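You operate a simulated robot arm through the tools that you are given. There is no shell and no other tool. Be economical: measure what you need, move in short steps, check, and stop when the job is done.

You run a simulated robot arm. Do the job below in one go: nothing can be reset, and whatever is moved stays where it is left.

JOB
Sort the brown and white envelopes, set the dial to the next round and raise the flag.
Fine: each in the sorter slot of its room; leave the third envelope.

It is judged by the outcome, as a careful person would: the job done as asked, and still so three seconds after it is handed in. It fails if anything else is knocked over, pushed out of place, dropped, spilled or broken.

ROBOT AND FRAMES
A 7-joint arm with a two-finger parallel gripper, fixed in place. Base frame: the origin is at the foot of the arm, x ahead of it, y to its left, z up. Units: cm, rad, N and s.
Its first joint turns from -2.897 to 2.897 rad. Payload 4.4 kg.
Tool frame: the origin (TCP) lies between the finger pads and is the grasp point; the fingertips stand 2.3 cm ahead of it; z points along the fingers, y is the line along which they close. The gripper opens to 9.4 cm. The fingers are 3.8 cm wide and 1 cm thick; the gripper's body (5.4 by 9.6 cm) begins 3.9 cm behind the TCP.
Orientation is told as [roll, pitch, yaw] about the base's x, y, z axes, in that order, counted from this pose: with the fingers straight down and closing along the base's y, the tool's x points along the base's -x, its y along +y and its z along -z.

CONTROLS
- The arm moves only by the tool arm_command. Its argument "moves" is a list of rows, each an object (a shift or turn left out is 0, a gripper value left out holds the last) with "linear": the shift along the base's x, y, z in cm, a list of three; "rotation": the turn, a rotation vector about the base's x, y, z in rad, a list of three. In form: [{"linear": [x, y, z], "rotation": [ax, ay, az]}, ...]. A call has 1 to 20 rows; each row is the pose to reach, as a shift and turn from the pose commanded when the call began. "hand" is the finger opening in cm, from 0 to 9.4, set as the call begins (left out, the last holds). Rows are played at 5 a second. More than 5 cm and 0.15 rad between two rows, or a gripper value outside its range, and nothing of the call is played. Where a pose cannot be reached the arm comes as near as it can. A force on the tool above 50 N (or 10 N above the force at the start of the call, whichever is more), or a blocked arm, ends the call early, and 0.2 s more pass. Each finger travels about 7.2 cm/s and halts on what it meets, pressing with about 33 N; the grip force reading is that of the motor and also rises with nothing between the fingers. The clock runs only during rows and for 0.2 s after the last one: add rows that repeat a pose to give the fingers time. It gives the time, the measured TCP pose, the force on the tool (base axes), the opening and the grip force at its end, in the units of the frame above (readings bear some noise).
- Cameras (640 x 400 px; columns grow to the right, rows downward): "scene" is fixed at [5.16, 50.28, 166.09]; the picture's right is [-0.33, -0.94, 0.00], its down [-0.40, 0.14, -0.91] and it looks along [0.86, -0.30, -0.42] (base axes); focal length 320 px, centre (320, 200). "wrist" rides on the gripper at [8.6, 1.6, -7.4] in the tool frame; the picture's right is [-0.18, 0.98, 0.00], its down [-0.58, -0.11, -0.81] and it looks along [-0.79, -0.15, 0.59] (tool axes); focal length 243 px, centre (320, 200). There is no depth. A picture from a camera that has moved, and an enlarged one, comes with that camera's place and axes in the base frame and with its lens.
- get_image(camera): a new picture of that camera. The clock stands still meanwhile.
- close_up(camera, box): a new picture of the part [left, top, right, bottom] of that camera's present view, enlarged. The clock stands still meanwhile.
- job_done(): hands the job in; it is judged then, once.

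Go step by step. Nothing tells you positions but the pictures and the camera data: compare them with the known pose of the tool, close in by small moves and look again before you grip or let go. The budget is 120 turns and 84 pictures, counting those below and the enlarged ones. Unless the task says otherwise, let go and move clear before handing in, and close with one line.

The tools are called by a JSON object that holds its "method" and its "body". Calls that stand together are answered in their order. arm_command: Moves the arm, as the interface text tells. Its arguments: {"type":"object","properties":{"moves":{"type":"array"},"hand":{"type":"number"}},"required":["moves"]} The other tools are called the same way: get_image (camera) takes a picture; close_up (camera, box) takes an enlarged picture of a part of a camera's view; job_done () hands the job in.

At the start:

```text
time: 0.0
tcp_pos: [70.59, 26.03, 131.63]
tool_rot: [0.0, 0.0, 0.0]
ft_force: [0.1, -0.6, -0.1]
opening: 9.42
gripper_force: 0.1
```

scene: 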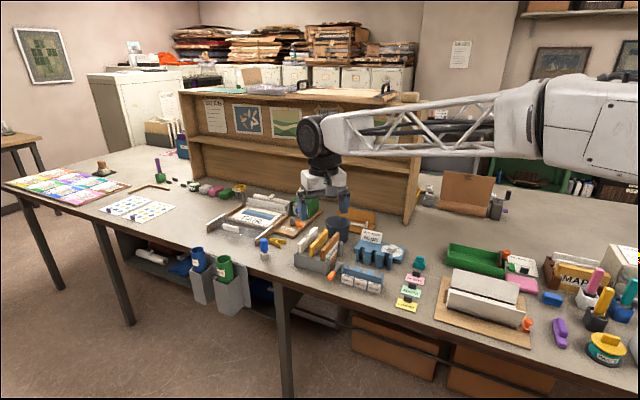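
wrist: 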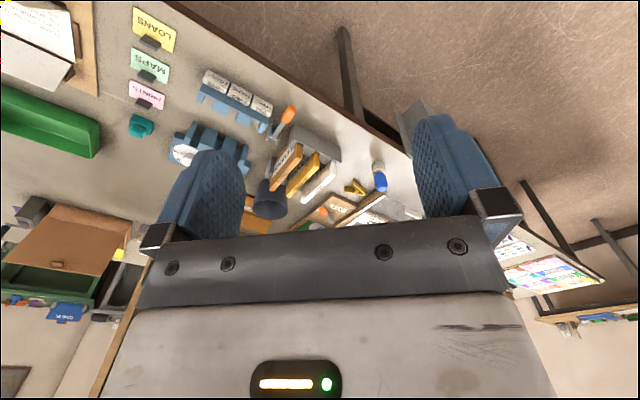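

I see a cluttered desk with envelopes in a holder, a blue sorter, a dial and signs. I'll take enlarged views of the middle area first.

{"method": "close_up", "body": {"camera": "scene", "box": [280, 180, 440, 300]}}

{"method": "close_up", "body": {"camera": "scene", "box": [200, 170, 340, 270]}}

{"method": "close_up", "body": {"camera": "wrist", "box": [110, 40, 430, 240]}}

```text
3.33 times, centred on (360, 240) of scene
camera zoom: at [5.16, 50.28, 166.09], right [-0.33, -0.94, 0.0], down [-0.4, 0.14, -0.91], along [0.86, -0.3, -0.42], focal length 1068 px, centre (187, 67)
```

zoom: 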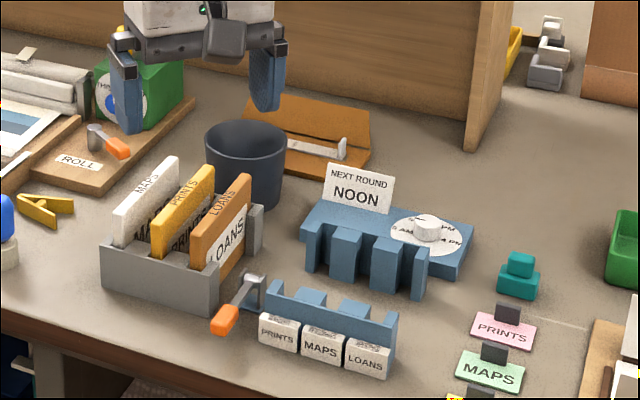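

```text
4.00 times, centred on (270, 220) of scene
camera zoom: at [5.16, 50.28, 166.09], right [-0.33, -0.94, 0.0], down [-0.4, 0.14, -0.91], along [0.86, -0.3, -0.42], focal length 1281 px, centre (520, 120)
```

zoom: 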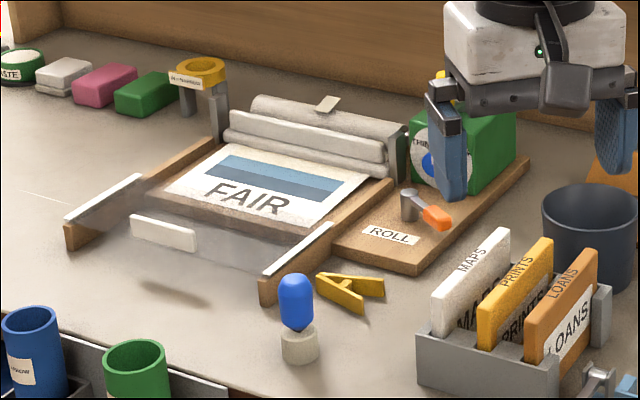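

```text
2.00 times, centred on (270, 140) of wrist
camera zoom: at [62.0, 27.69, 138.95], right [0.18, 0.98, 0.0], down [0.58, -0.11, 0.81], along [0.79, -0.15, -0.59], focal length 485 px, centre (420, 320)
```

zoom: 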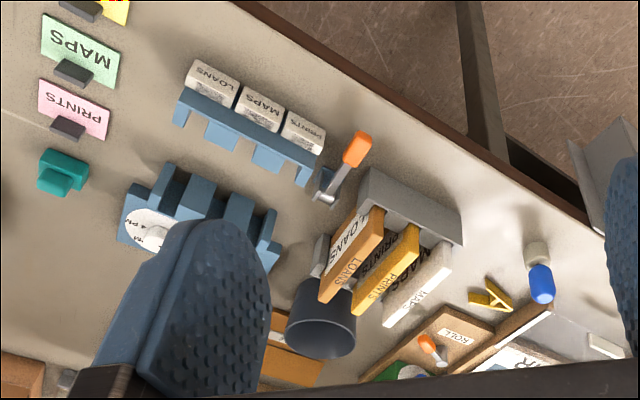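

Items look to lie ahead and to the right of the tool. I'll shift sideways to triangulate better.

{"method": "arm_command", "body": {"moves": [{"linear": [0, -4, 0]}, {"linear": [0, -8, 0]}, {"linear": [0, -12, 0]}, {"linear": [0, -16, 0]}, {"linear": [0, -20, 0]}, {"linear": [0, -20, 0]}]}}

{"method": "get_image", "body": {"camera": "wrist"}}

{"method": "get_image", "body": {"camera": "scene"}}

```text
time: 1.4
tcp_pos: [70.45, 6.06, 131.26]
tool_rot: [0.001, 0.0, 0.0]
ft_force: [0.9, -0.4, 0.0]
opening: 9.4
gripper_force: 0.0
```

```text
78 pictures are left
camera wrist: at [61.88, 7.64, 138.77], right [0.18, 0.98, 0.0], down [0.58, -0.11, 0.81], along [0.79, -0.15, -0.59], focal length 243 px, centre (320, 200)
```

wrist: 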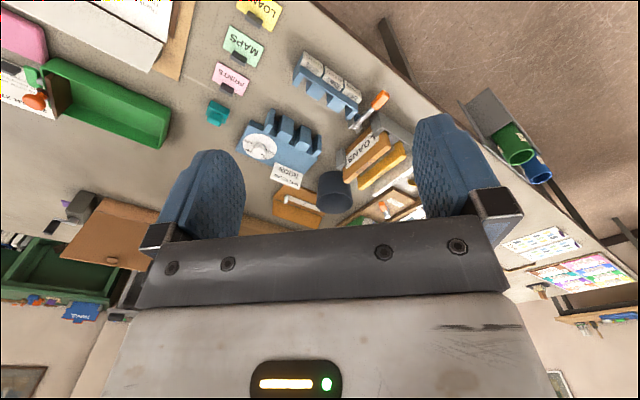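

```text
77 pictures are left
```

scene: 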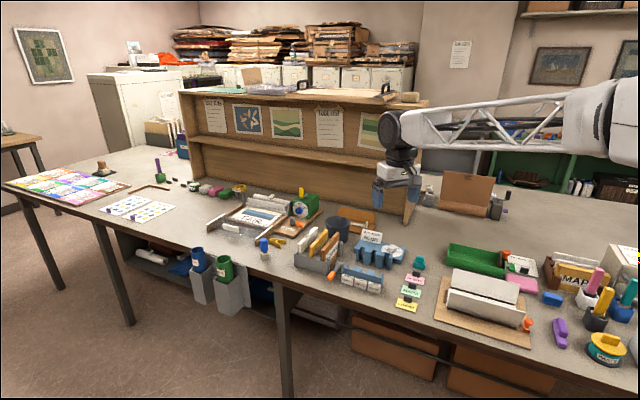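

The table height checks out at 88. I'll look closely at the sorter, dial and flag.

{"method": "close_up", "body": {"camera": "wrist", "box": [220, 40, 420, 165]}}

{"method": "close_up", "body": {"camera": "wrist", "box": [220, 100, 345, 180]}}

{"method": "close_up", "body": {"camera": "scene", "box": [325, 220, 421, 300]}}

{"method": "close_up", "body": {"camera": "scene", "box": [285, 215, 365, 285]}}

```text
3.20 times, centred on (320, 102) of wrist
camera zoom: at [61.88, 7.64, 138.77], right [0.18, 0.98, 0.0], down [0.58, -0.11, 0.81], along [0.79, -0.15, -0.59], focal length 776 px, centre (320, 512)
```

zoom: 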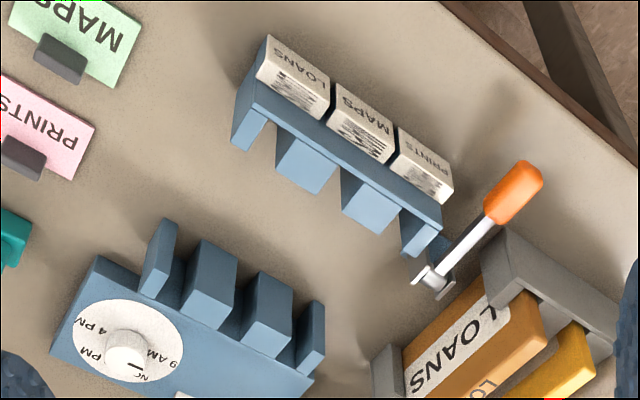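

```text
5.00 times, centred on (282, 140) of wrist
camera zoom: at [61.88, 7.64, 138.77], right [0.18, 0.98, 0.0], down [0.58, -0.11, 0.81], along [0.79, -0.15, -0.59], focal length 1213 px, centre (508, 500)
```

zoom: 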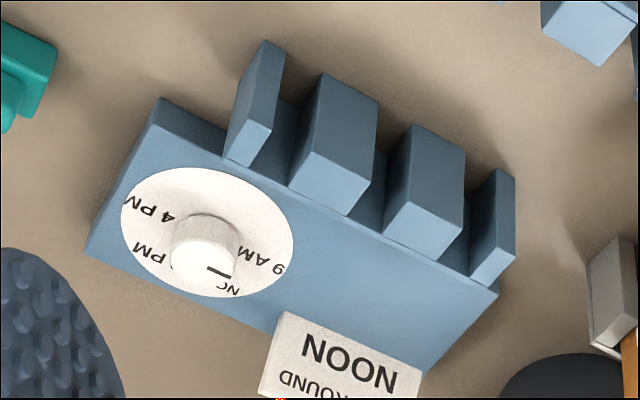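

```text
5.00 times, centred on (373, 260) of scene
camera zoom: at [5.16, 50.28, 166.09], right [-0.33, -0.94, 0.0], down [-0.4, 0.14, -0.91], along [0.86, -0.3, -0.42], focal length 1601 px, centre (55, -100)
```

zoom: 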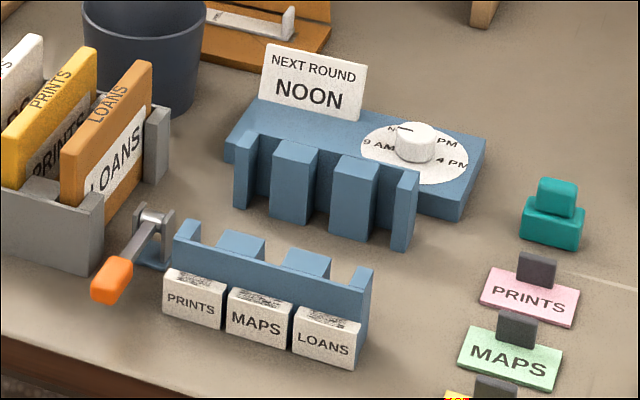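

```text
5.71 times, centred on (325, 250) of scene
camera zoom: at [5.16, 50.28, 166.09], right [-0.33, -0.94, 0.0], down [-0.4, 0.14, -0.91], along [0.86, -0.3, -0.42], focal length 1830 px, centre (291, -86)
```

zoom: 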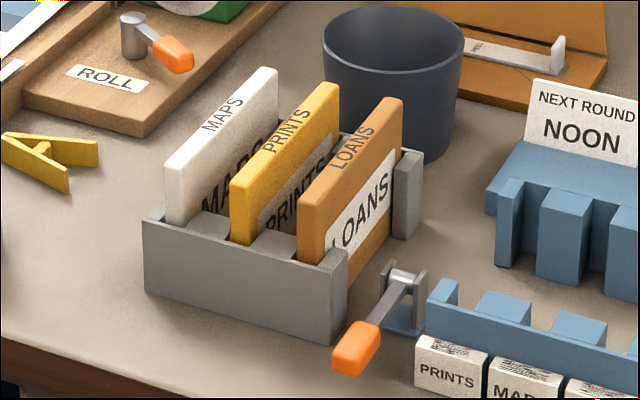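

The dial pointer stands at 9 AM, and the sign says the next round is NOON. The sorter is a front comb carrying the labels and a back comb with the dial, the flag is the orange lever, and the table runs about 42° off the base axes. I'll turn the tool to match and approach the envelopes.

{"method": "arm_command", "body": {"moves": [{"linear": [3, 1, 0], "rotation": [0, 0, -0.12]}, {"linear": [6, 2, 0], "rotation": [0, 0, -0.24]}, {"linear": [9, 3, 0], "rotation": [0, 0, -0.36]}, {"linear": [12, 4, 0], "rotation": [0, 0, -0.48]}, {"linear": [15, 5, 0], "rotation": [0, 0, -0.6]}, {"linear": [18, 6, 0], "rotation": [0, 0, -0.728]}, {"linear": [22, 7, 0], "rotation": [0, 0, -0.728]}, {"linear": [25, 8, 0], "rotation": [0, 0, -0.728]}, {"linear": [25, 8, 0], "rotation": [0, 0, -0.728]}]}}

{"method": "get_image", "body": {"camera": "wrist"}}

{"method": "get_image", "body": {"camera": "scene"}}

```text
time: 3.4
tcp_pos: [95.52, 14.15, 131.58]
tool_rot: [0.0, 0.0, -0.728]
ft_force: [0.4, 0.2, 0.4]
opening: 9.41
gripper_force: 0.0
```

```text
72 pictures are left
camera wrist: at [90.22, 21.04, 139.16], right [0.79, 0.61, 0.0], down [0.36, -0.47, 0.81], along [0.49, -0.64, -0.59], focal length 243 px, centre (320, 200)
```

wrist: 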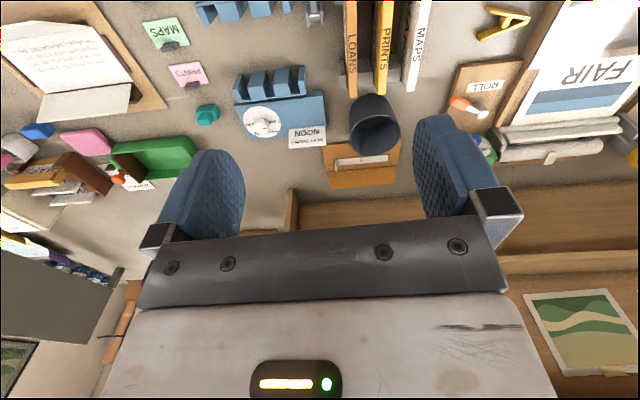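

```text
71 pictures are left
```

scene: 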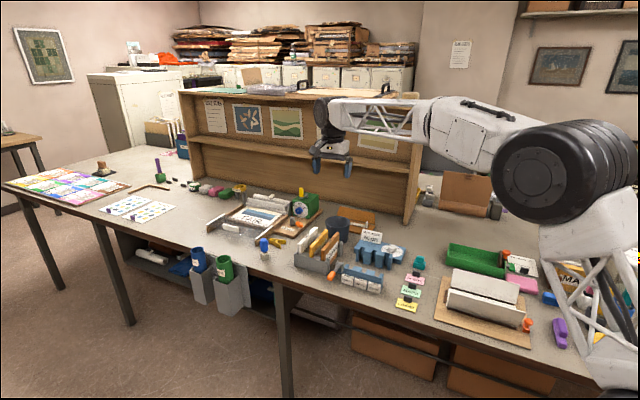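

Aligned with the table. I'll back off from the table to see the whole tray, sorter and flag.

{"method": "arm_command", "body": {"moves": [{"linear": [-3.7, 3.3, 0]}, {"linear": [-7.5, 6.6, 0]}, {"linear": [-10.5, 9.3, 0]}, {"linear": [-10.5, 9.3, 0]}]}}

{"method": "get_image", "body": {"camera": "wrist"}}

{"method": "close_up", "body": {"camera": "wrist", "box": [200, 0, 440, 150]}}

```text
refused: row 2 steps farther than a row can; nothing moved
```

```text
70 pictures are left
camera wrist: at [90.22, 21.04, 139.16], right [0.79, 0.61, 0.0], down [0.36, -0.47, 0.81], along [0.49, -0.64, -0.59], focal length 243 px, centre (320, 200)
```

wrist: 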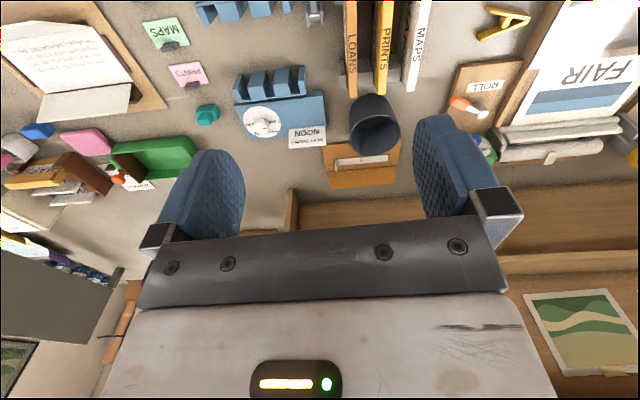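

```text
2.67 times, centred on (320, 75) of wrist
camera zoom: at [90.22, 21.04, 139.16], right [0.79, 0.61, 0.0], down [0.36, -0.47, 0.81], along [0.49, -0.64, -0.59], focal length 647 px, centre (320, 533)
```

zoom: 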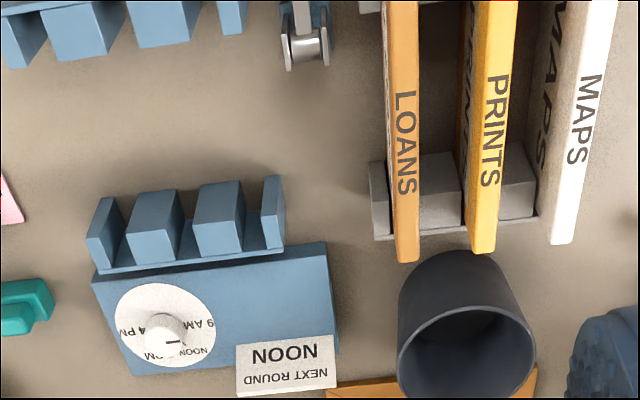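

{"method": "arm_command", "body": {"moves": [{"linear": [-3.5, 3.1, 0]}, {"linear": [-7, 6.2, 0]}, {"linear": [-10.5, 9.3, 0]}, {"linear": [-10.5, 9.3, 0]}]}}

{"method": "close_up", "body": {"camera": "wrist", "box": [180, 0, 440, 162]}}

```text
time: 4.4
tcp_pos: [85.16, 23.61, 131.37]
tool_rot: [-0.001, -0.001, -0.727]
ft_force: [-0.3, 0.3, 0.1]
opening: 9.4
gripper_force: 0.1
```

```text
2.46 times, centred on (310, 81) of wrist
camera zoom: at [79.8, 30.57, 138.84], right [0.79, 0.61, 0.0], down [0.36, -0.47, 0.81], along [0.49, -0.64, -0.59], focal length 597 px, centre (345, 493)
```

zoom: 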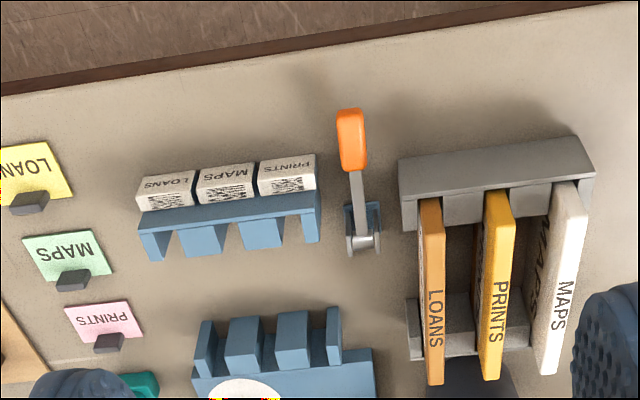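

Triangulation puts the LOANS envelope top at about (104, 11, 98), with MAPS about 10 cm further left. I'll approach above LOANS with a narrowed hand and test the reach.

{"method": "arm_command", "body": {"moves": [{"linear": [3.4, -2.2, -2]}, {"linear": [6.8, -4.4, -4]}, {"linear": [10.2, -6.6, -6]}, {"linear": [13.6, -8.8, -9]}, {"linear": [17.1, -10.9, -11]}, {"linear": [17.1, -10.9, -15]}, {"linear": [17.1, -10.9, -19]}, {"linear": [17.1, -10.9, -19]}], "hand": 4.2}}

{"method": "get_image", "body": {"camera": "wrist"}}

{"method": "close_up", "body": {"camera": "scene", "box": [265, 170, 425, 300]}}

```text
refused: row 4 steps farther than a row can; nothing moved
```

```text
67 pictures are left
camera wrist: at [79.8, 30.57, 138.84], right [0.79, 0.61, 0.0], down [0.36, -0.47, 0.81], along [0.49, -0.64, -0.59], focal length 243 px, centre (320, 200)
```

wrist: 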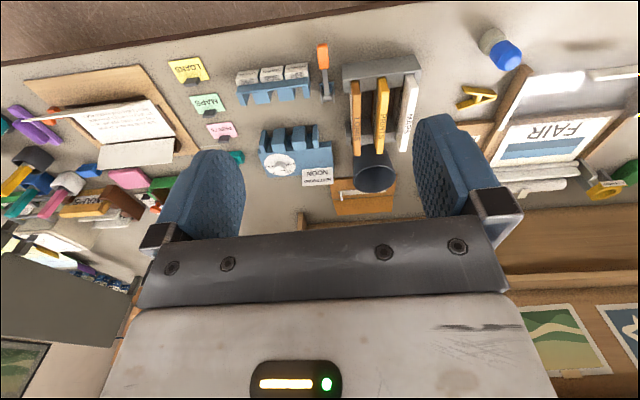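

```text
3.08 times, centred on (345, 235) of scene
camera zoom: at [5.16, 50.28, 166.09], right [-0.33, -0.94, 0.0], down [-0.4, 0.14, -0.91], along [0.86, -0.3, -0.42], focal length 985 px, centre (243, 92)
```

zoom: 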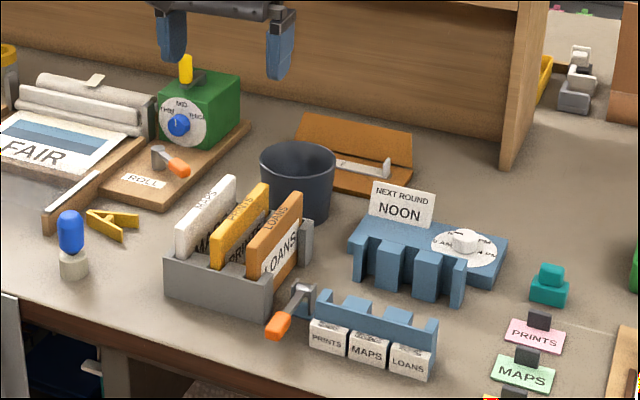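

That was refused for one row's step size, so I'm resending it with smaller steps.

{"method": "arm_command", "body": {"moves": [{"linear": [3.4, -2.2, -2]}, {"linear": [6.8, -4.4, -4]}, {"linear": [10.2, -6.6, -6]}, {"linear": [13.6, -8.8, -8]}, {"linear": [17.1, -10.9, -10]}, {"linear": [17.1, -10.9, -14.5]}, {"linear": [17.1, -10.9, -19]}, {"linear": [17.1, -10.9, -19]}], "hand": 4.2}}

```text
time: 6.2
tcp_pos: [102.35, 12.41, 112.34]
tool_rot: [0.0, 0.0, -0.727]
ft_force: [0.3, -0.8, 0.1]
opening: 4.22
gripper_force: 0.0
```

{"method": "get_image", "body": {"camera": "wrist"}}

{"method": "close_up", "body": {"camera": "scene", "box": [265, 170, 425, 270]}}

```text
65 pictures are left
camera wrist: at [97.0, 19.43, 119.77], right [0.79, 0.61, 0.0], down [0.36, -0.47, 0.81], along [0.49, -0.64, -0.59], focal length 243 px, centre (320, 200)
```

wrist: 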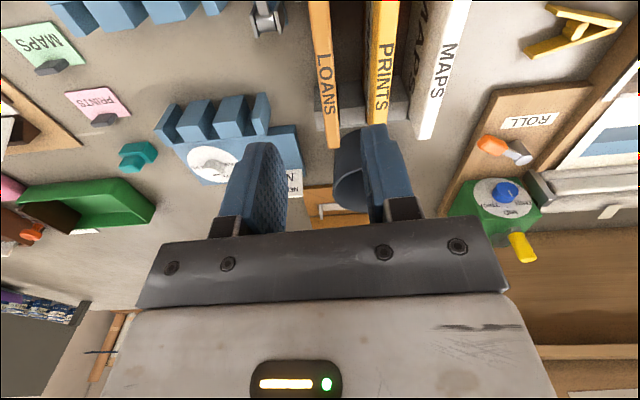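

```text
4.00 times, centred on (345, 220) of scene
camera zoom: at [5.16, 50.28, 166.09], right [-0.33, -0.94, 0.0], down [-0.4, 0.14, -0.91], along [0.86, -0.3, -0.42], focal length 1281 px, centre (220, 120)
```

zoom: 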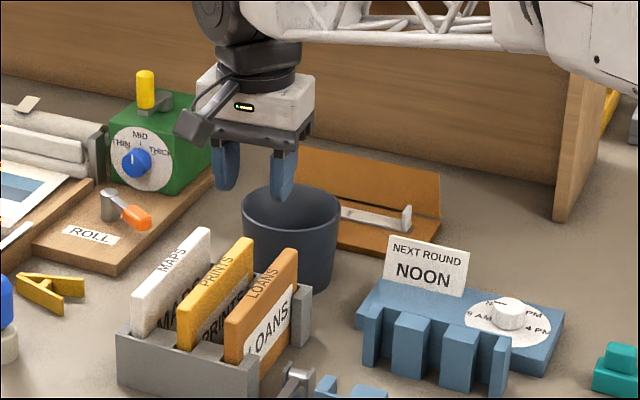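

The arm reaches here. The furniture is aligned at 45° and LOANS is centred almost beneath the tool, so I'll fix the yaw and go down to just above it.

{"method": "arm_command", "body": {"moves": [{"linear": [0.3, 0.1, -3], "rotation": [0, 0, -0.058]}, {"linear": [0.3, 0.1, -6], "rotation": [0, 0, -0.058]}, {"linear": [0.3, 0.1, -9], "rotation": [0, 0, -0.058]}, {"linear": [0.3, 0.1, -10.5], "rotation": [0, 0, -0.058]}, {"linear": [0.3, 0.1, -10.5], "rotation": [0, 0, -0.058]}], "hand": 4.2}}

{"method": "close_up", "body": {"camera": "scene", "box": [265, 190, 393, 270]}}

{"method": "get_image", "body": {"camera": "wrist"}}

```text
time: 7.4
tcp_pos: [102.56, 12.59, 101.8]
tool_rot: [0.0, -0.001, -0.786]
ft_force: [0.9, -0.4, 0.2]
opening: 4.21
gripper_force: 0.0
```

```text
5.00 times, centred on (329, 230) of scene
camera zoom: at [5.16, 50.28, 166.09], right [-0.33, -0.94, 0.0], down [-0.4, 0.14, -0.91], along [0.86, -0.3, -0.42], focal length 1601 px, centre (275, 50)
```

zoom: 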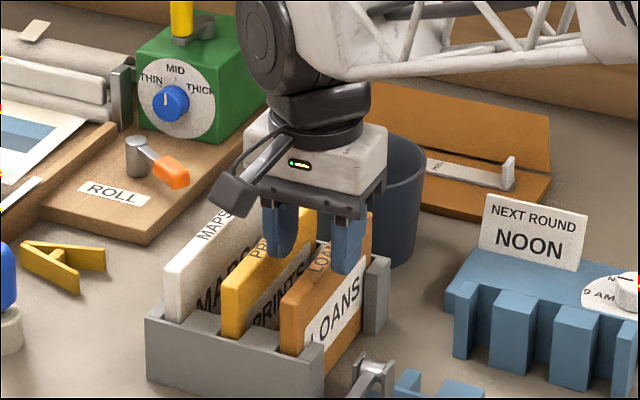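

```text
62 pictures are left
camera wrist: at [97.57, 19.84, 109.26], right [0.83, 0.56, 0.0], down [0.33, -0.49, 0.81], along [0.46, -0.67, -0.59], focal length 243 px, centre (320, 200)
```

wrist: 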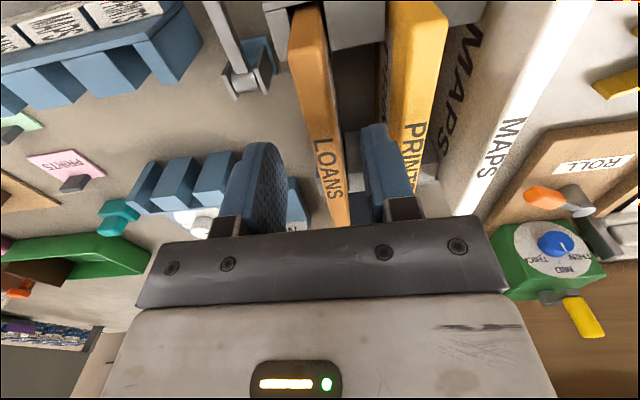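

The fingers straddle LOANS. I'll descend and close on it.

{"method": "arm_command", "body": {"moves": [{"linear": [0, 0, -2]}, {"linear": [0, 0, -4]}, {"linear": [0, 0, -5.5]}, {"linear": [0, 0, -6.6]}, {"linear": [0, 0, -6.6]}]}}

{"method": "close_up", "body": {"camera": "scene", "box": [265, 190, 393, 270]}}

```text
time: 8.6
tcp_pos: [102.65, 12.57, 95.24]
tool_rot: [0.002, 0.001, -0.785]
ft_force: [1.1, 0.2, 0.1]
opening: 4.18
gripper_force: 0.1
```

```text
5.00 times, centred on (329, 230) of scene
camera zoom: at [5.16, 50.28, 166.09], right [-0.33, -0.94, 0.0], down [-0.4, 0.14, -0.91], along [0.86, -0.3, -0.42], focal length 1601 px, centre (275, 50)
```

zoom: 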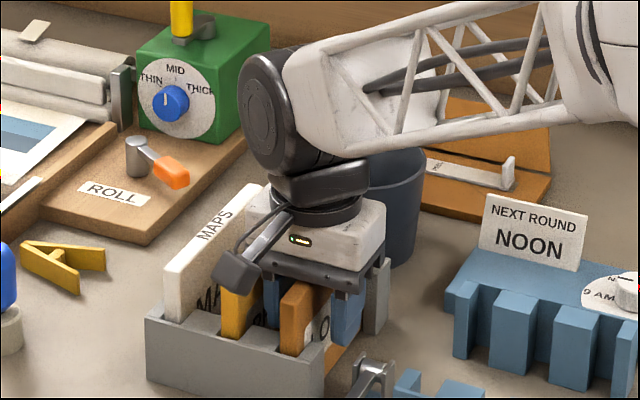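

Straddling cleanly. Closing.

{"method": "arm_command", "body": {"moves": [{"linear": [0, 0, 0]}, {"linear": [0, 0, 0]}, {"linear": [0, 0, 0]}, {"linear": [0, 0, 0]}], "hand": 0}}

```text
time: 9.6
tcp_pos: [102.58, 12.57, 95.18]
tool_rot: [0.001, 0.001, -0.785]
ft_force: [0.1, -0.4, -1.0]
opening: 1.42
gripper_force: 33.4
```

Gripped at 1.42 cm. Lifting straight up.

{"method": "arm_command", "body": {"moves": [{"linear": [0, 0, 2]}, {"linear": [0, 0, 4]}, {"linear": [0, 0, 7]}, {"linear": [0, 0, 10]}, {"linear": [0, 0, 14]}, {"linear": [0, 0, 18]}, {"linear": [0, 0, 18]}]}}

{"method": "get_image", "body": {"camera": "scene"}}

{"method": "get_image", "body": {"camera": "wrist"}}

```text
time: 11.2
tcp_pos: [102.75, 12.72, 113.4]
tool_rot: [-0.001, 0.0, -0.786]
ft_force: [0.2, 0.0, 0.3]
opening: 1.43
gripper_force: 33.1
```

```text
60 pictures are left
```

scene: 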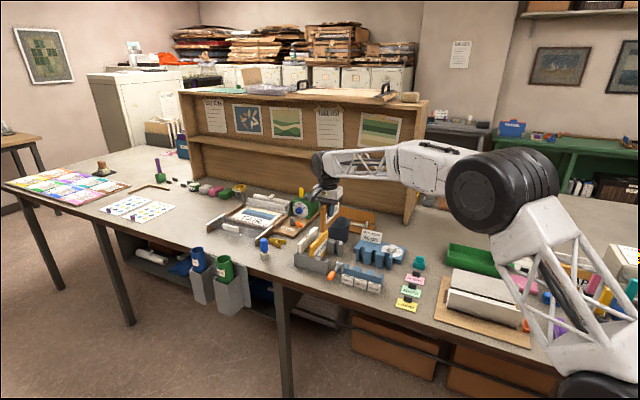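

```text
59 pictures are left
camera wrist: at [97.67, 20.02, 120.84], right [0.83, 0.56, 0.0], down [0.33, -0.49, 0.81], along [0.46, -0.67, -0.59], focal length 243 px, centre (320, 200)
```

wrist: 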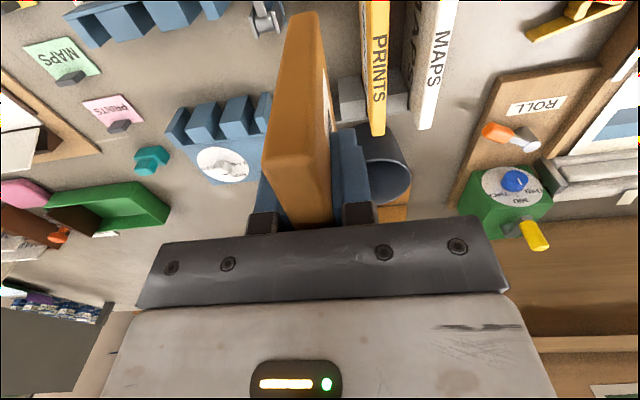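

LOANS is held. I'll move back and right a bit to view the sorter for exact slot positions.

{"method": "arm_command", "body": {"moves": [{"linear": [-3.4, 0.2, 1]}, {"linear": [-6.8, 0.4, 2]}, {"linear": [-10.2, 0.6, 3]}, {"linear": [-13.4, 0.7, 4]}, {"linear": [-13.4, 0.7, 4]}]}}

{"method": "get_image", "body": {"camera": "wrist"}}

{"method": "close_up", "body": {"camera": "wrist", "box": [90, 20, 330, 170]}}

```text
time: 12.4
tcp_pos: [88.97, 13.19, 117.11]
tool_rot: [0.001, 0.0, -0.786]
ft_force: [0.5, 0.0, -0.3]
opening: 1.47
gripper_force: 33.6
```

```text
58 pictures are left
camera wrist: at [84.01, 20.36, 124.61], right [0.83, 0.56, 0.0], down [0.33, -0.49, 0.81], along [0.46, -0.67, -0.59], focal length 243 px, centre (320, 200)
```

wrist: 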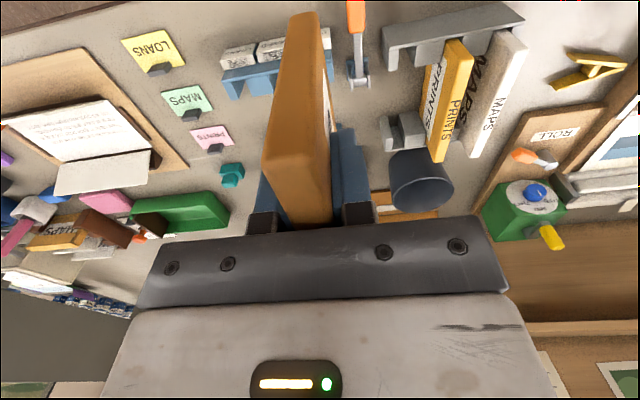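

```text
2.67 times, centred on (210, 95) of wrist
camera zoom: at [84.01, 20.36, 124.61], right [0.83, 0.56, 0.0], down [0.33, -0.49, 0.81], along [0.46, -0.67, -0.59], focal length 647 px, centre (613, 480)
```

zoom: 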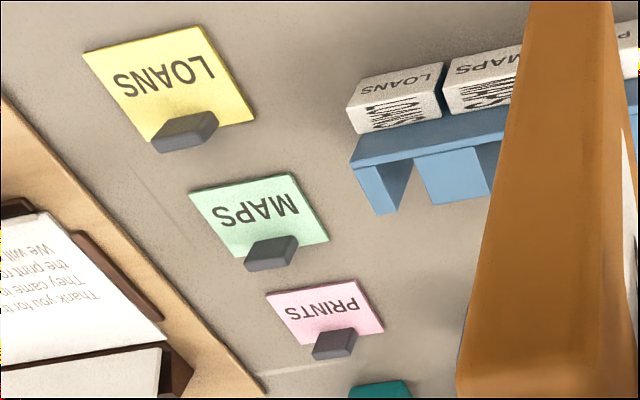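

The envelope hides the sorter, so I'll move to its other side.

{"method": "arm_command", "body": {"moves": [{"linear": [-3.1, -3.1, 0]}, {"linear": [-6.2, -6.2, 0]}, {"linear": [-9.3, -9.3, 0]}, {"linear": [-12.4, -12.4, 0]}, {"linear": [-15.5, -15.5, 0]}, {"linear": [-15.5, -15.5, 0]}]}}

{"method": "close_up", "body": {"camera": "wrist", "box": [310, 0, 550, 150]}}

{"method": "arm_command", "body": {"moves": [{"linear": [-2.8, 2.8, 0]}, {"linear": [-5.6, 5.6, 0]}, {"linear": [-7.0, 7.0, 0]}, {"linear": [-7.0, 7.0, 0]}]}}

{"method": "close_up", "body": {"camera": "wrist", "box": [310, 0, 550, 150]}}

```text
time: 13.8
tcp_pos: [73.37, -2.52, 117.25]
tool_rot: [-0.001, 0.001, -0.786]
ft_force: [0.2, 0.3, 0.5]
opening: 1.44
gripper_force: 33.6
```

```text
2.67 times, centred on (430, 75) of wrist
camera zoom: at [68.54, 4.69, 124.8], right [0.83, 0.56, 0.0], down [0.33, -0.49, 0.81], along [0.46, -0.67, -0.59], focal length 647 px, centre (27, 533)
```

zoom: 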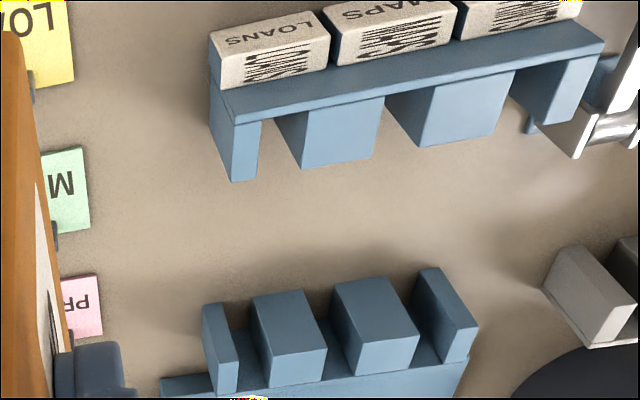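

```text
time: 14.8
tcp_pos: [66.72, 4.91, 117.43]
tool_rot: [-0.001, -0.001, -0.785]
ft_force: [-0.5, -0.5, -0.3]
opening: 1.42
gripper_force: 33.2
```

```text
2.67 times, centred on (430, 75) of wrist
camera zoom: at [61.77, 12.03, 124.93], right [0.83, 0.56, 0.0], down [0.33, -0.49, 0.81], along [0.46, -0.67, -0.59], focal length 647 px, centre (27, 533)
```

zoom: 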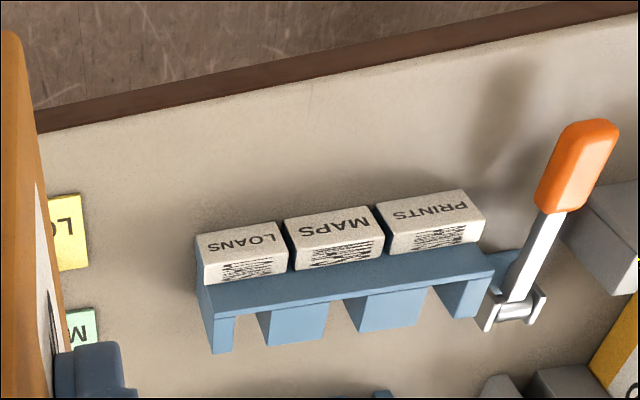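

The slots are about 5 cm apart and about 2 cm wide, with the LOANS slot at A≈60.6 (rotated frame). The envelope is about 15 cm long and fits from comb to comb. I'll move above the LOANS slot.

{"method": "arm_command", "body": {"moves": [{"linear": [4.2, -1.35, 0]}, {"linear": [8.4, -2.7, 0]}, {"linear": [12.5, -4.05, 0]}, {"linear": [16.7, -5.4, 0]}, {"linear": [20.8, -6.75, 0]}, {"linear": [20.8, -6.75, -4]}, {"linear": [20.8, -6.75, -8]}, {"linear": [20.8, -6.75, -12]}, {"linear": [20.8, -6.75, -12]}]}}

{"method": "get_image", "body": {"camera": "wrist"}}

{"method": "close_up", "body": {"camera": "scene", "box": [310, 215, 438, 295]}}

```text
time: 16.8
tcp_pos: [87.25, -2.21, 105.28]
tool_rot: [-0.001, 0.0, -0.787]
ft_force: [0.1, 0.5, -0.8]
opening: 1.44
gripper_force: 33.4
```

```text
54 pictures are left
camera wrist: at [82.4, 5.14, 112.77], right [0.83, 0.56, 0.0], down [0.33, -0.49, 0.81], along [0.46, -0.67, -0.59], focal length 243 px, centre (320, 200)
```

wrist: 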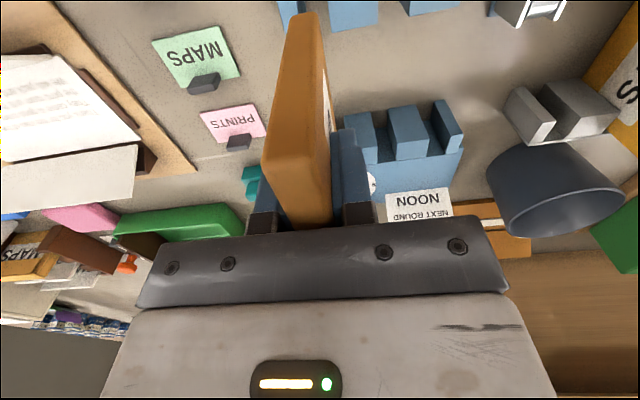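

```text
5.00 times, centred on (374, 255) of scene
camera zoom: at [5.16, 50.28, 166.09], right [-0.33, -0.94, 0.0], down [-0.4, 0.14, -0.91], along [0.86, -0.3, -0.42], focal length 1601 px, centre (50, -75)
```

zoom: 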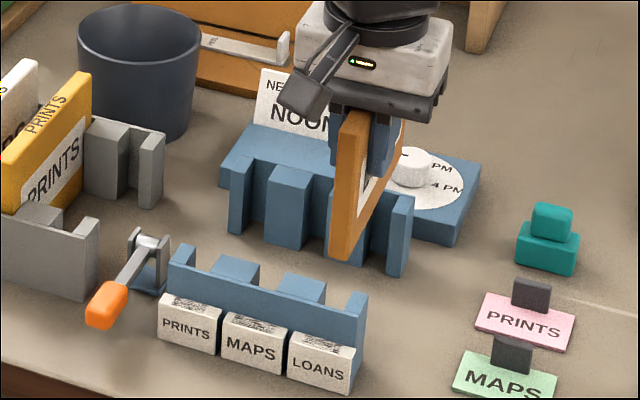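

The envelope hangs upright, and its projected position matches the scene. I'll nudge 0.4 cm left and lower it until its bottom is just above the teeth.

{"method": "arm_command", "body": {"moves": [{"linear": [0.28, 0.28, -1.5]}, {"linear": [0.28, 0.28, -3.2]}, {"linear": [0.28, 0.28, -3.2]}]}}

{"method": "close_up", "body": {"camera": "scene", "box": [350, 240, 414, 290]}}

{"method": "close_up", "body": {"camera": "wrist", "box": [220, 0, 460, 150]}}

```text
time: 17.6
tcp_pos: [87.85, -1.49, 102.23]
tool_rot: [0.0, 0.001, -0.785]
ft_force: [0.1, 0.3, -0.1]
opening: 1.43
gripper_force: 32.6
```

```text
8.00 times, centred on (382, 265) of scene
camera zoom: at [5.16, 50.28, 166.09], right [-0.33, -0.94, 0.0], down [-0.4, 0.14, -0.91], along [0.86, -0.3, -0.42], focal length 2562 px, centre (-176, -320)
```

zoom: 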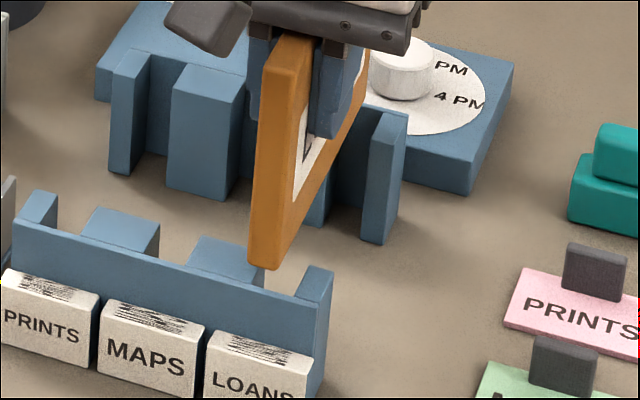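

```text
2.67 times, centred on (340, 75) of wrist
camera zoom: at [82.96, 5.66, 109.68], right [0.83, 0.56, 0.0], down [0.33, -0.49, 0.81], along [0.46, -0.67, -0.59], focal length 647 px, centre (267, 533)
```

zoom: 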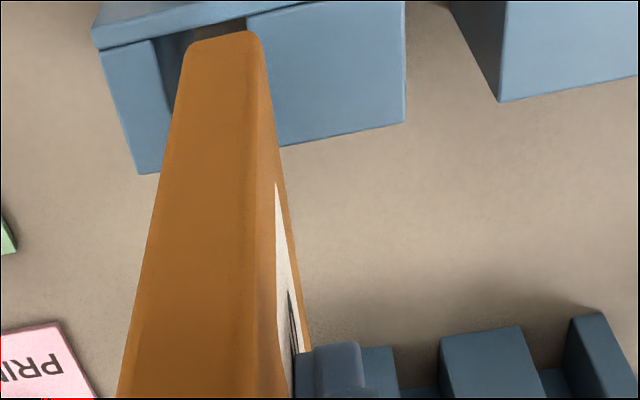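

Measured against the slot in the same view, the envelope needs −0.5 cm sideways and +0.25 cm forward.

{"method": "arm_command", "body": {"moves": [{"linear": [-0.09, -0.26, 0]}, {"linear": [-0.18, -0.53, 0]}, {"linear": [-0.18, -0.53, 0]}, {"linear": [-0.18, -0.53, 0]}]}}

{"method": "close_up", "body": {"camera": "wrist", "box": [240, 0, 336, 60]}}

```text
time: 18.6
tcp_pos: [87.61, -2.11, 102.26]
tool_rot: [-0.001, 0.001, -0.786]
ft_force: [0.0, 0.4, -0.5]
opening: 1.42
gripper_force: 32.9
```

```text
6.67 times, centred on (288, 30) of wrist
camera zoom: at [82.69, 5.07, 109.69], right [0.83, 0.56, 0.0], down [0.33, -0.49, 0.81], along [0.46, -0.67, -0.59], focal length 1618 px, centre (533, 1333)
```

zoom: 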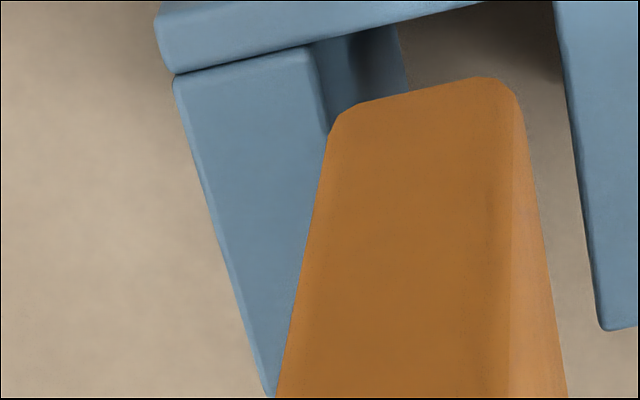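

Well centred now (within 1 mm). Lowering into the slot.

{"method": "arm_command", "body": {"moves": [{"linear": [0.05, 0.05, -1]}, {"linear": [0.05, 0.05, -2]}, {"linear": [0.05, 0.05, -3]}, {"linear": [0.05, 0.05, -4]}, {"linear": [0.05, 0.05, -5]}, {"linear": [0.05, 0.05, -5]}]}}

{"method": "close_up", "body": {"camera": "scene", "box": [330, 225, 426, 285]}}

{"method": "close_up", "body": {"camera": "wrist", "box": [220, 0, 460, 150]}}

```text
time: 20.0
tcp_pos: [87.5, -2.19, 97.07]
tool_rot: [0.0, -0.001, -0.787]
ft_force: [0.4, 0.8, 0.8]
opening: 1.43
gripper_force: 32.2
```

```text
6.67 times, centred on (378, 255) of scene
camera zoom: at [5.16, 50.28, 166.09], right [-0.33, -0.94, 0.0], down [-0.4, 0.14, -0.91], along [0.86, -0.3, -0.42], focal length 2135 px, centre (-67, -167)
```

zoom: 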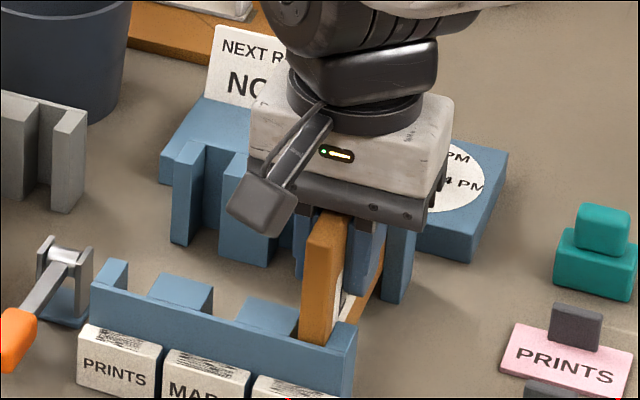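

```text
2.67 times, centred on (340, 75) of wrist
camera zoom: at [82.56, 5.05, 104.58], right [0.83, 0.56, 0.0], down [0.33, -0.49, 0.81], along [0.46, -0.67, -0.59], focal length 647 px, centre (267, 533)
```

zoom: 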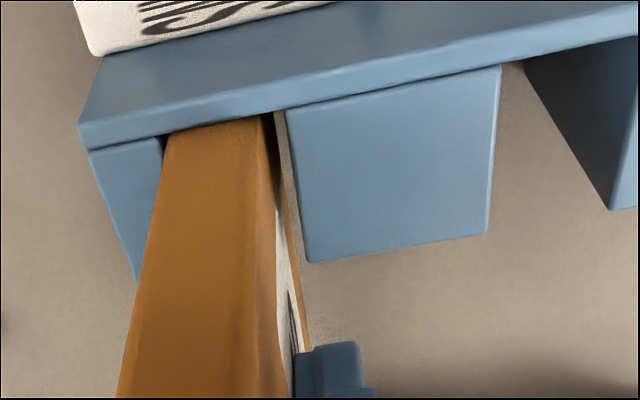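

It's in the slot with no contact force. I'll continue down gently.

{"method": "arm_command", "body": {"moves": [{"linear": [0, 0, -0.5]}, {"linear": [0, 0, -1]}, {"linear": [0, 0, -1.5]}, {"linear": [0, 0, -1.8]}, {"linear": [0, 0, -1.8]}]}}

```text
time: 21.2
tcp_pos: [87.57, -2.15, 95.32]
tool_rot: [0.001, -0.001, -0.786]
ft_force: [0.9, -0.3, -1.1]
opening: 1.48
gripper_force: 32.9
```

{"method": "arm_command", "body": {"moves": [{"linear": [0, 0, -0.2]}, {"linear": [0, 0, -0.4]}, {"linear": [0, 0, -0.4]}]}}

{"method": "close_up", "body": {"camera": "scene", "box": [340, 235, 420, 295]}}

```text
time: 22.0
tcp_pos: [87.66, -2.17, 95.21]
tool_rot: [0.003, -0.003, -0.785]
ft_force: [-0.7, 3.6, 34.3]
opening: 1.48
gripper_force: 32.8
```

```text
6.67 times, centred on (380, 265) of scene
camera zoom: at [5.16, 50.28, 166.09], right [-0.33, -0.94, 0.0], down [-0.4, 0.14, -0.91], along [0.86, -0.3, -0.42], focal length 2135 px, centre (-80, -233)
```

zoom: 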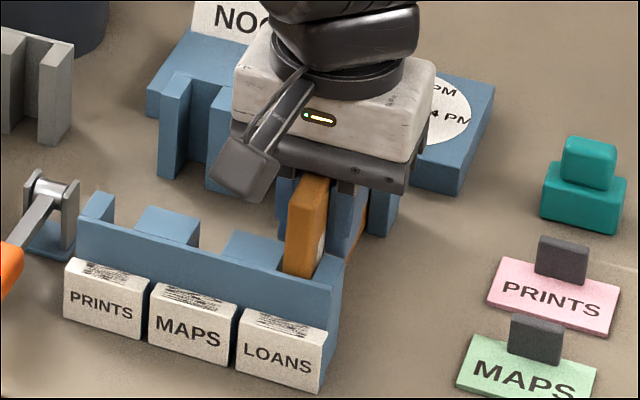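

The envelope is seated on the table. I'll relieve the pressure, open a little and rise.

{"method": "arm_command", "body": {"moves": [{"linear": [0, 0, 0.3]}, {"linear": [0, 0, 0.3]}]}}

{"method": "arm_command", "body": {"moves": [{"linear": [0, 0, 0]}, {"linear": [0, 0, 0]}, {"linear": [0, 0, 0]}], "hand": 3.2}}

{"method": "arm_command", "body": {"moves": [{"linear": [0, 0, 2]}, {"linear": [0, 0, 4.5]}, {"linear": [0, 0, 9]}, {"linear": [0, 0, 13]}, {"linear": [0, 0, 17]}, {"linear": [0, 0, 17]}]}}

{"method": "get_image", "body": {"camera": "wrist"}}

{"method": "close_up", "body": {"camera": "scene", "box": [300, 220, 428, 300]}}

```text
time: 22.6
tcp_pos: [87.64, -2.1, 95.14]
tool_rot: [-0.001, -0.001, -0.785]
ft_force: [3.0, 4.5, 22.4]
opening: 1.44
gripper_force: 32.9
```

```text
time: 23.4
tcp_pos: [87.58, -2.2, 95.11]
tool_rot: [0.0, -0.001, -0.787]
ft_force: [-0.9, -0.4, -0.1]
opening: 3.19
gripper_force: 0.1
```

```text
time: 24.8
tcp_pos: [87.8, -2.16, 112.19]
tool_rot: [-0.001, 0.0, -0.786]
ft_force: [0.3, 0.5, -0.2]
opening: 3.21
gripper_force: 0.1
```

```text
46 pictures are left
camera wrist: at [82.94, 5.01, 119.66], right [0.83, 0.56, 0.0], down [0.33, -0.49, 0.81], along [0.46, -0.67, -0.59], focal length 243 px, centre (320, 200)
```

wrist: 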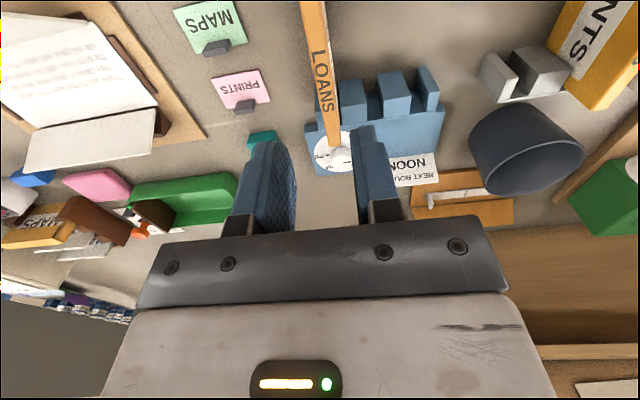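

```text
5.00 times, centred on (364, 260) of scene
camera zoom: at [5.16, 50.28, 166.09], right [-0.33, -0.94, 0.0], down [-0.4, 0.14, -0.91], along [0.86, -0.3, -0.42], focal length 1601 px, centre (100, -100)
```

zoom: 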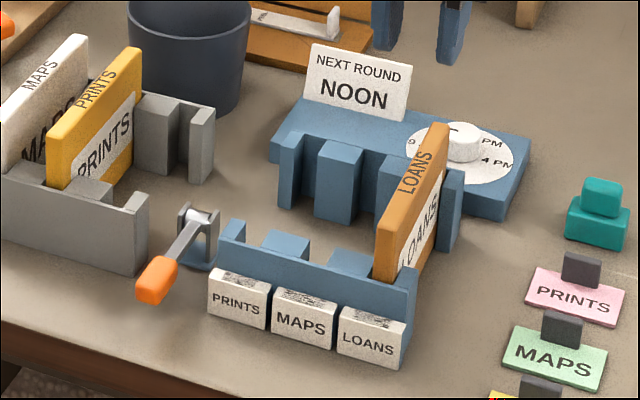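

LOANS stands properly in its slot. Now I'll go above MAPS and test the reach.

{"method": "arm_command", "body": {"moves": [{"linear": [3.2, 3.2, 0]}, {"linear": [6.4, 6.4, 0]}, {"linear": [9.6, 9.6, 0]}, {"linear": [12.8, 12.8, 0]}, {"linear": [16, 16, 0]}, {"linear": [19.2, 19.2, 0]}, {"linear": [21.9, 21.9, 0]}, {"linear": [21.9, 21.9, 0]}, {"linear": [21.9, 21.9, -4]}, {"linear": [21.9, 21.9, -7]}, {"linear": [21.9, 21.9, -7]}], "hand": 4.2}}

{"method": "get_image", "body": {"camera": "wrist"}}

```text
time: 27.2
tcp_pos: [109.31, 19.36, 105.15]
tool_rot: [0.0, 0.001, -0.786]
ft_force: [-0.4, -0.3, 0.6]
opening: 4.21
gripper_force: 0.0
```

```text
44 pictures are left
camera wrist: at [104.41, 26.61, 112.61], right [0.83, 0.56, 0.0], down [0.33, -0.49, 0.81], along [0.46, -0.67, -0.59], focal length 243 px, centre (320, 200)
```

wrist: 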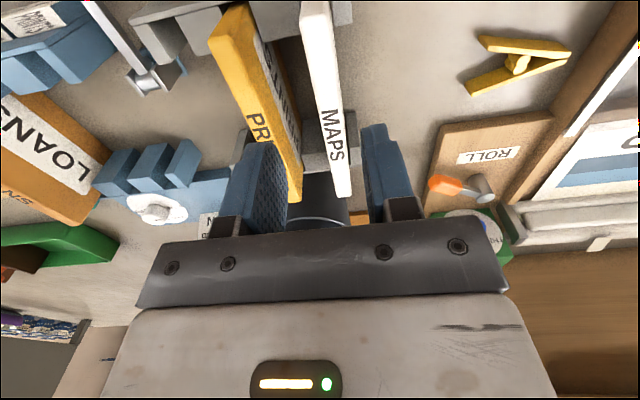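

MAPS is reachable; it's at A≈91.45, so I need +0.45. Descending.

{"method": "arm_command", "body": {"moves": [{"linear": [0.32, 0.32, -2]}, {"linear": [0.32, 0.32, -4]}, {"linear": [0.32, 0.32, -4]}]}}

{"method": "close_up", "body": {"camera": "scene", "box": [265, 190, 393, 270]}}

{"method": "get_image", "body": {"camera": "wrist"}}

```text
time: 28.0
tcp_pos: [109.88, 19.9, 101.09]
tool_rot: [0.0, 0.0, -0.786]
ft_force: [-0.3, 0.3, 0.4]
opening: 4.22
gripper_force: 0.0
```

```text
5.00 times, centred on (329, 230) of scene
camera zoom: at [5.16, 50.28, 166.09], right [-0.33, -0.94, 0.0], down [-0.4, 0.14, -0.91], along [0.86, -0.3, -0.42], focal length 1601 px, centre (275, 50)
```

zoom: 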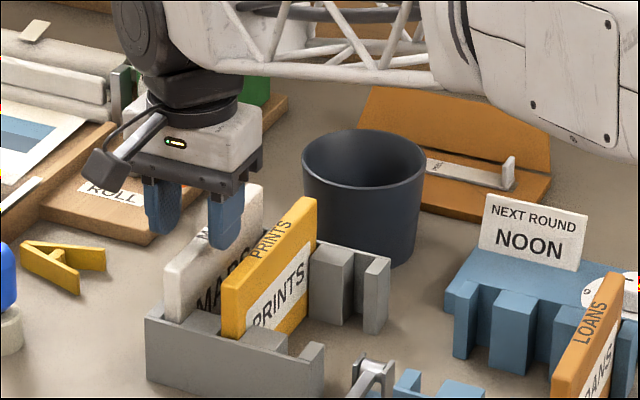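

```text
42 pictures are left
camera wrist: at [104.92, 27.14, 108.64], right [0.83, 0.56, 0.0], down [0.33, -0.49, 0.81], along [0.46, -0.67, -0.59], focal length 243 px, centre (320, 200)
```

wrist: 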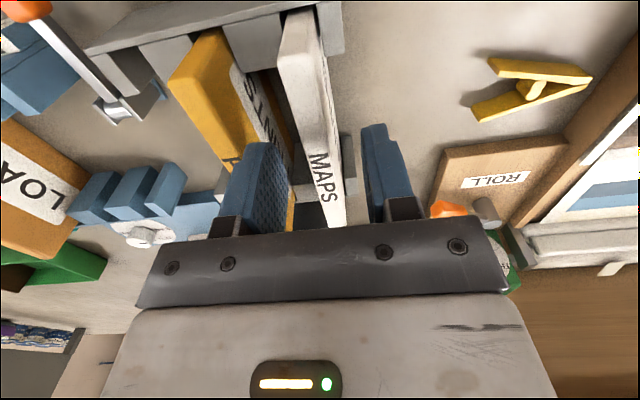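

Centred over MAPS. Going down and gripping.

{"method": "arm_command", "body": {"moves": [{"linear": [0, 0, -2]}, {"linear": [0, 0, -4]}, {"linear": [0, 0, -5]}, {"linear": [0, 0, -5.8]}, {"linear": [0, 0, -5.8]}]}}

{"method": "close_up", "body": {"camera": "scene", "box": [265, 190, 393, 270]}}

```text
time: 29.2
tcp_pos: [109.81, 19.93, 95.49]
tool_rot: [0.0, 0.001, -0.785]
ft_force: [-1.0, -0.8, -0.1]
opening: 4.2
gripper_force: 0.0
```

```text
5.00 times, centred on (329, 230) of scene
camera zoom: at [5.16, 50.28, 166.09], right [-0.33, -0.94, 0.0], down [-0.4, 0.14, -0.91], along [0.86, -0.3, -0.42], focal length 1601 px, centre (275, 50)
```

zoom: 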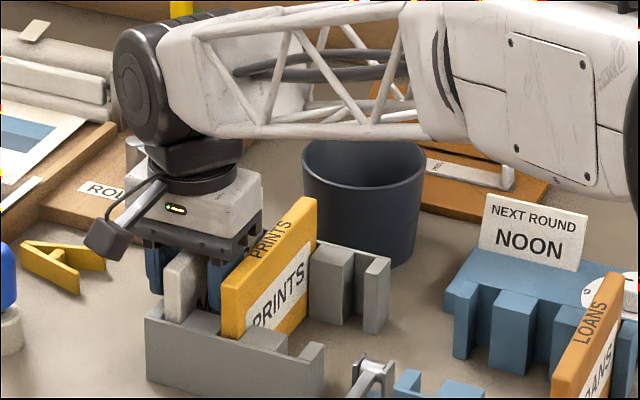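

{"method": "arm_command", "body": {"moves": [{"linear": [0, 0, 0]}, {"linear": [0, 0, 0]}, {"linear": [0, 0, 0]}, {"linear": [0, 0, 0]}], "hand": 0}}

{"method": "arm_command", "body": {"moves": [{"linear": [0, 0, 2]}, {"linear": [0, 0, 4]}, {"linear": [0, 0, 7]}, {"linear": [0, 0, 10]}, {"linear": [0, 0, 14]}, {"linear": [0, 0, 18]}, {"linear": [0, 0, 18]}]}}

{"method": "close_up", "body": {"camera": "scene", "box": [265, 170, 425, 270]}}

```text
time: 30.2
tcp_pos: [109.71, 20.05, 95.52]
tool_rot: [-0.001, 0.001, -0.788]
ft_force: [-14.2, -13.6, 0.5]
opening: 1.45
gripper_force: 32.7
```

```text
time: 31.8
tcp_pos: [110.01, 20.43, 113.57]
tool_rot: [0.001, 0.0, -0.785]
ft_force: [-0.1, 0.5, -0.8]
opening: 1.44
gripper_force: 33.1
```

```text
4.00 times, centred on (345, 220) of scene
camera zoom: at [5.16, 50.28, 166.09], right [-0.33, -0.94, 0.0], down [-0.4, 0.14, -0.91], along [0.86, -0.3, -0.42], focal length 1281 px, centre (220, 120)
```

zoom: 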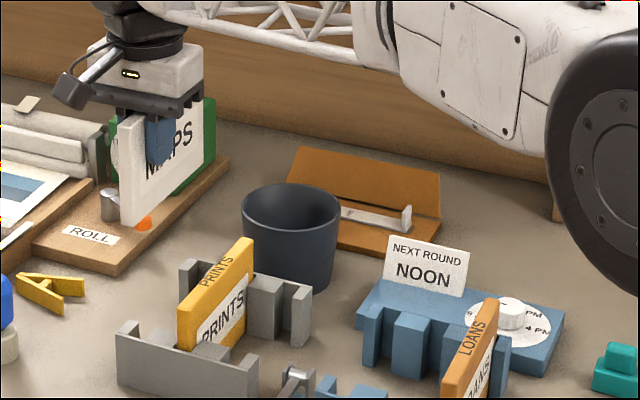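

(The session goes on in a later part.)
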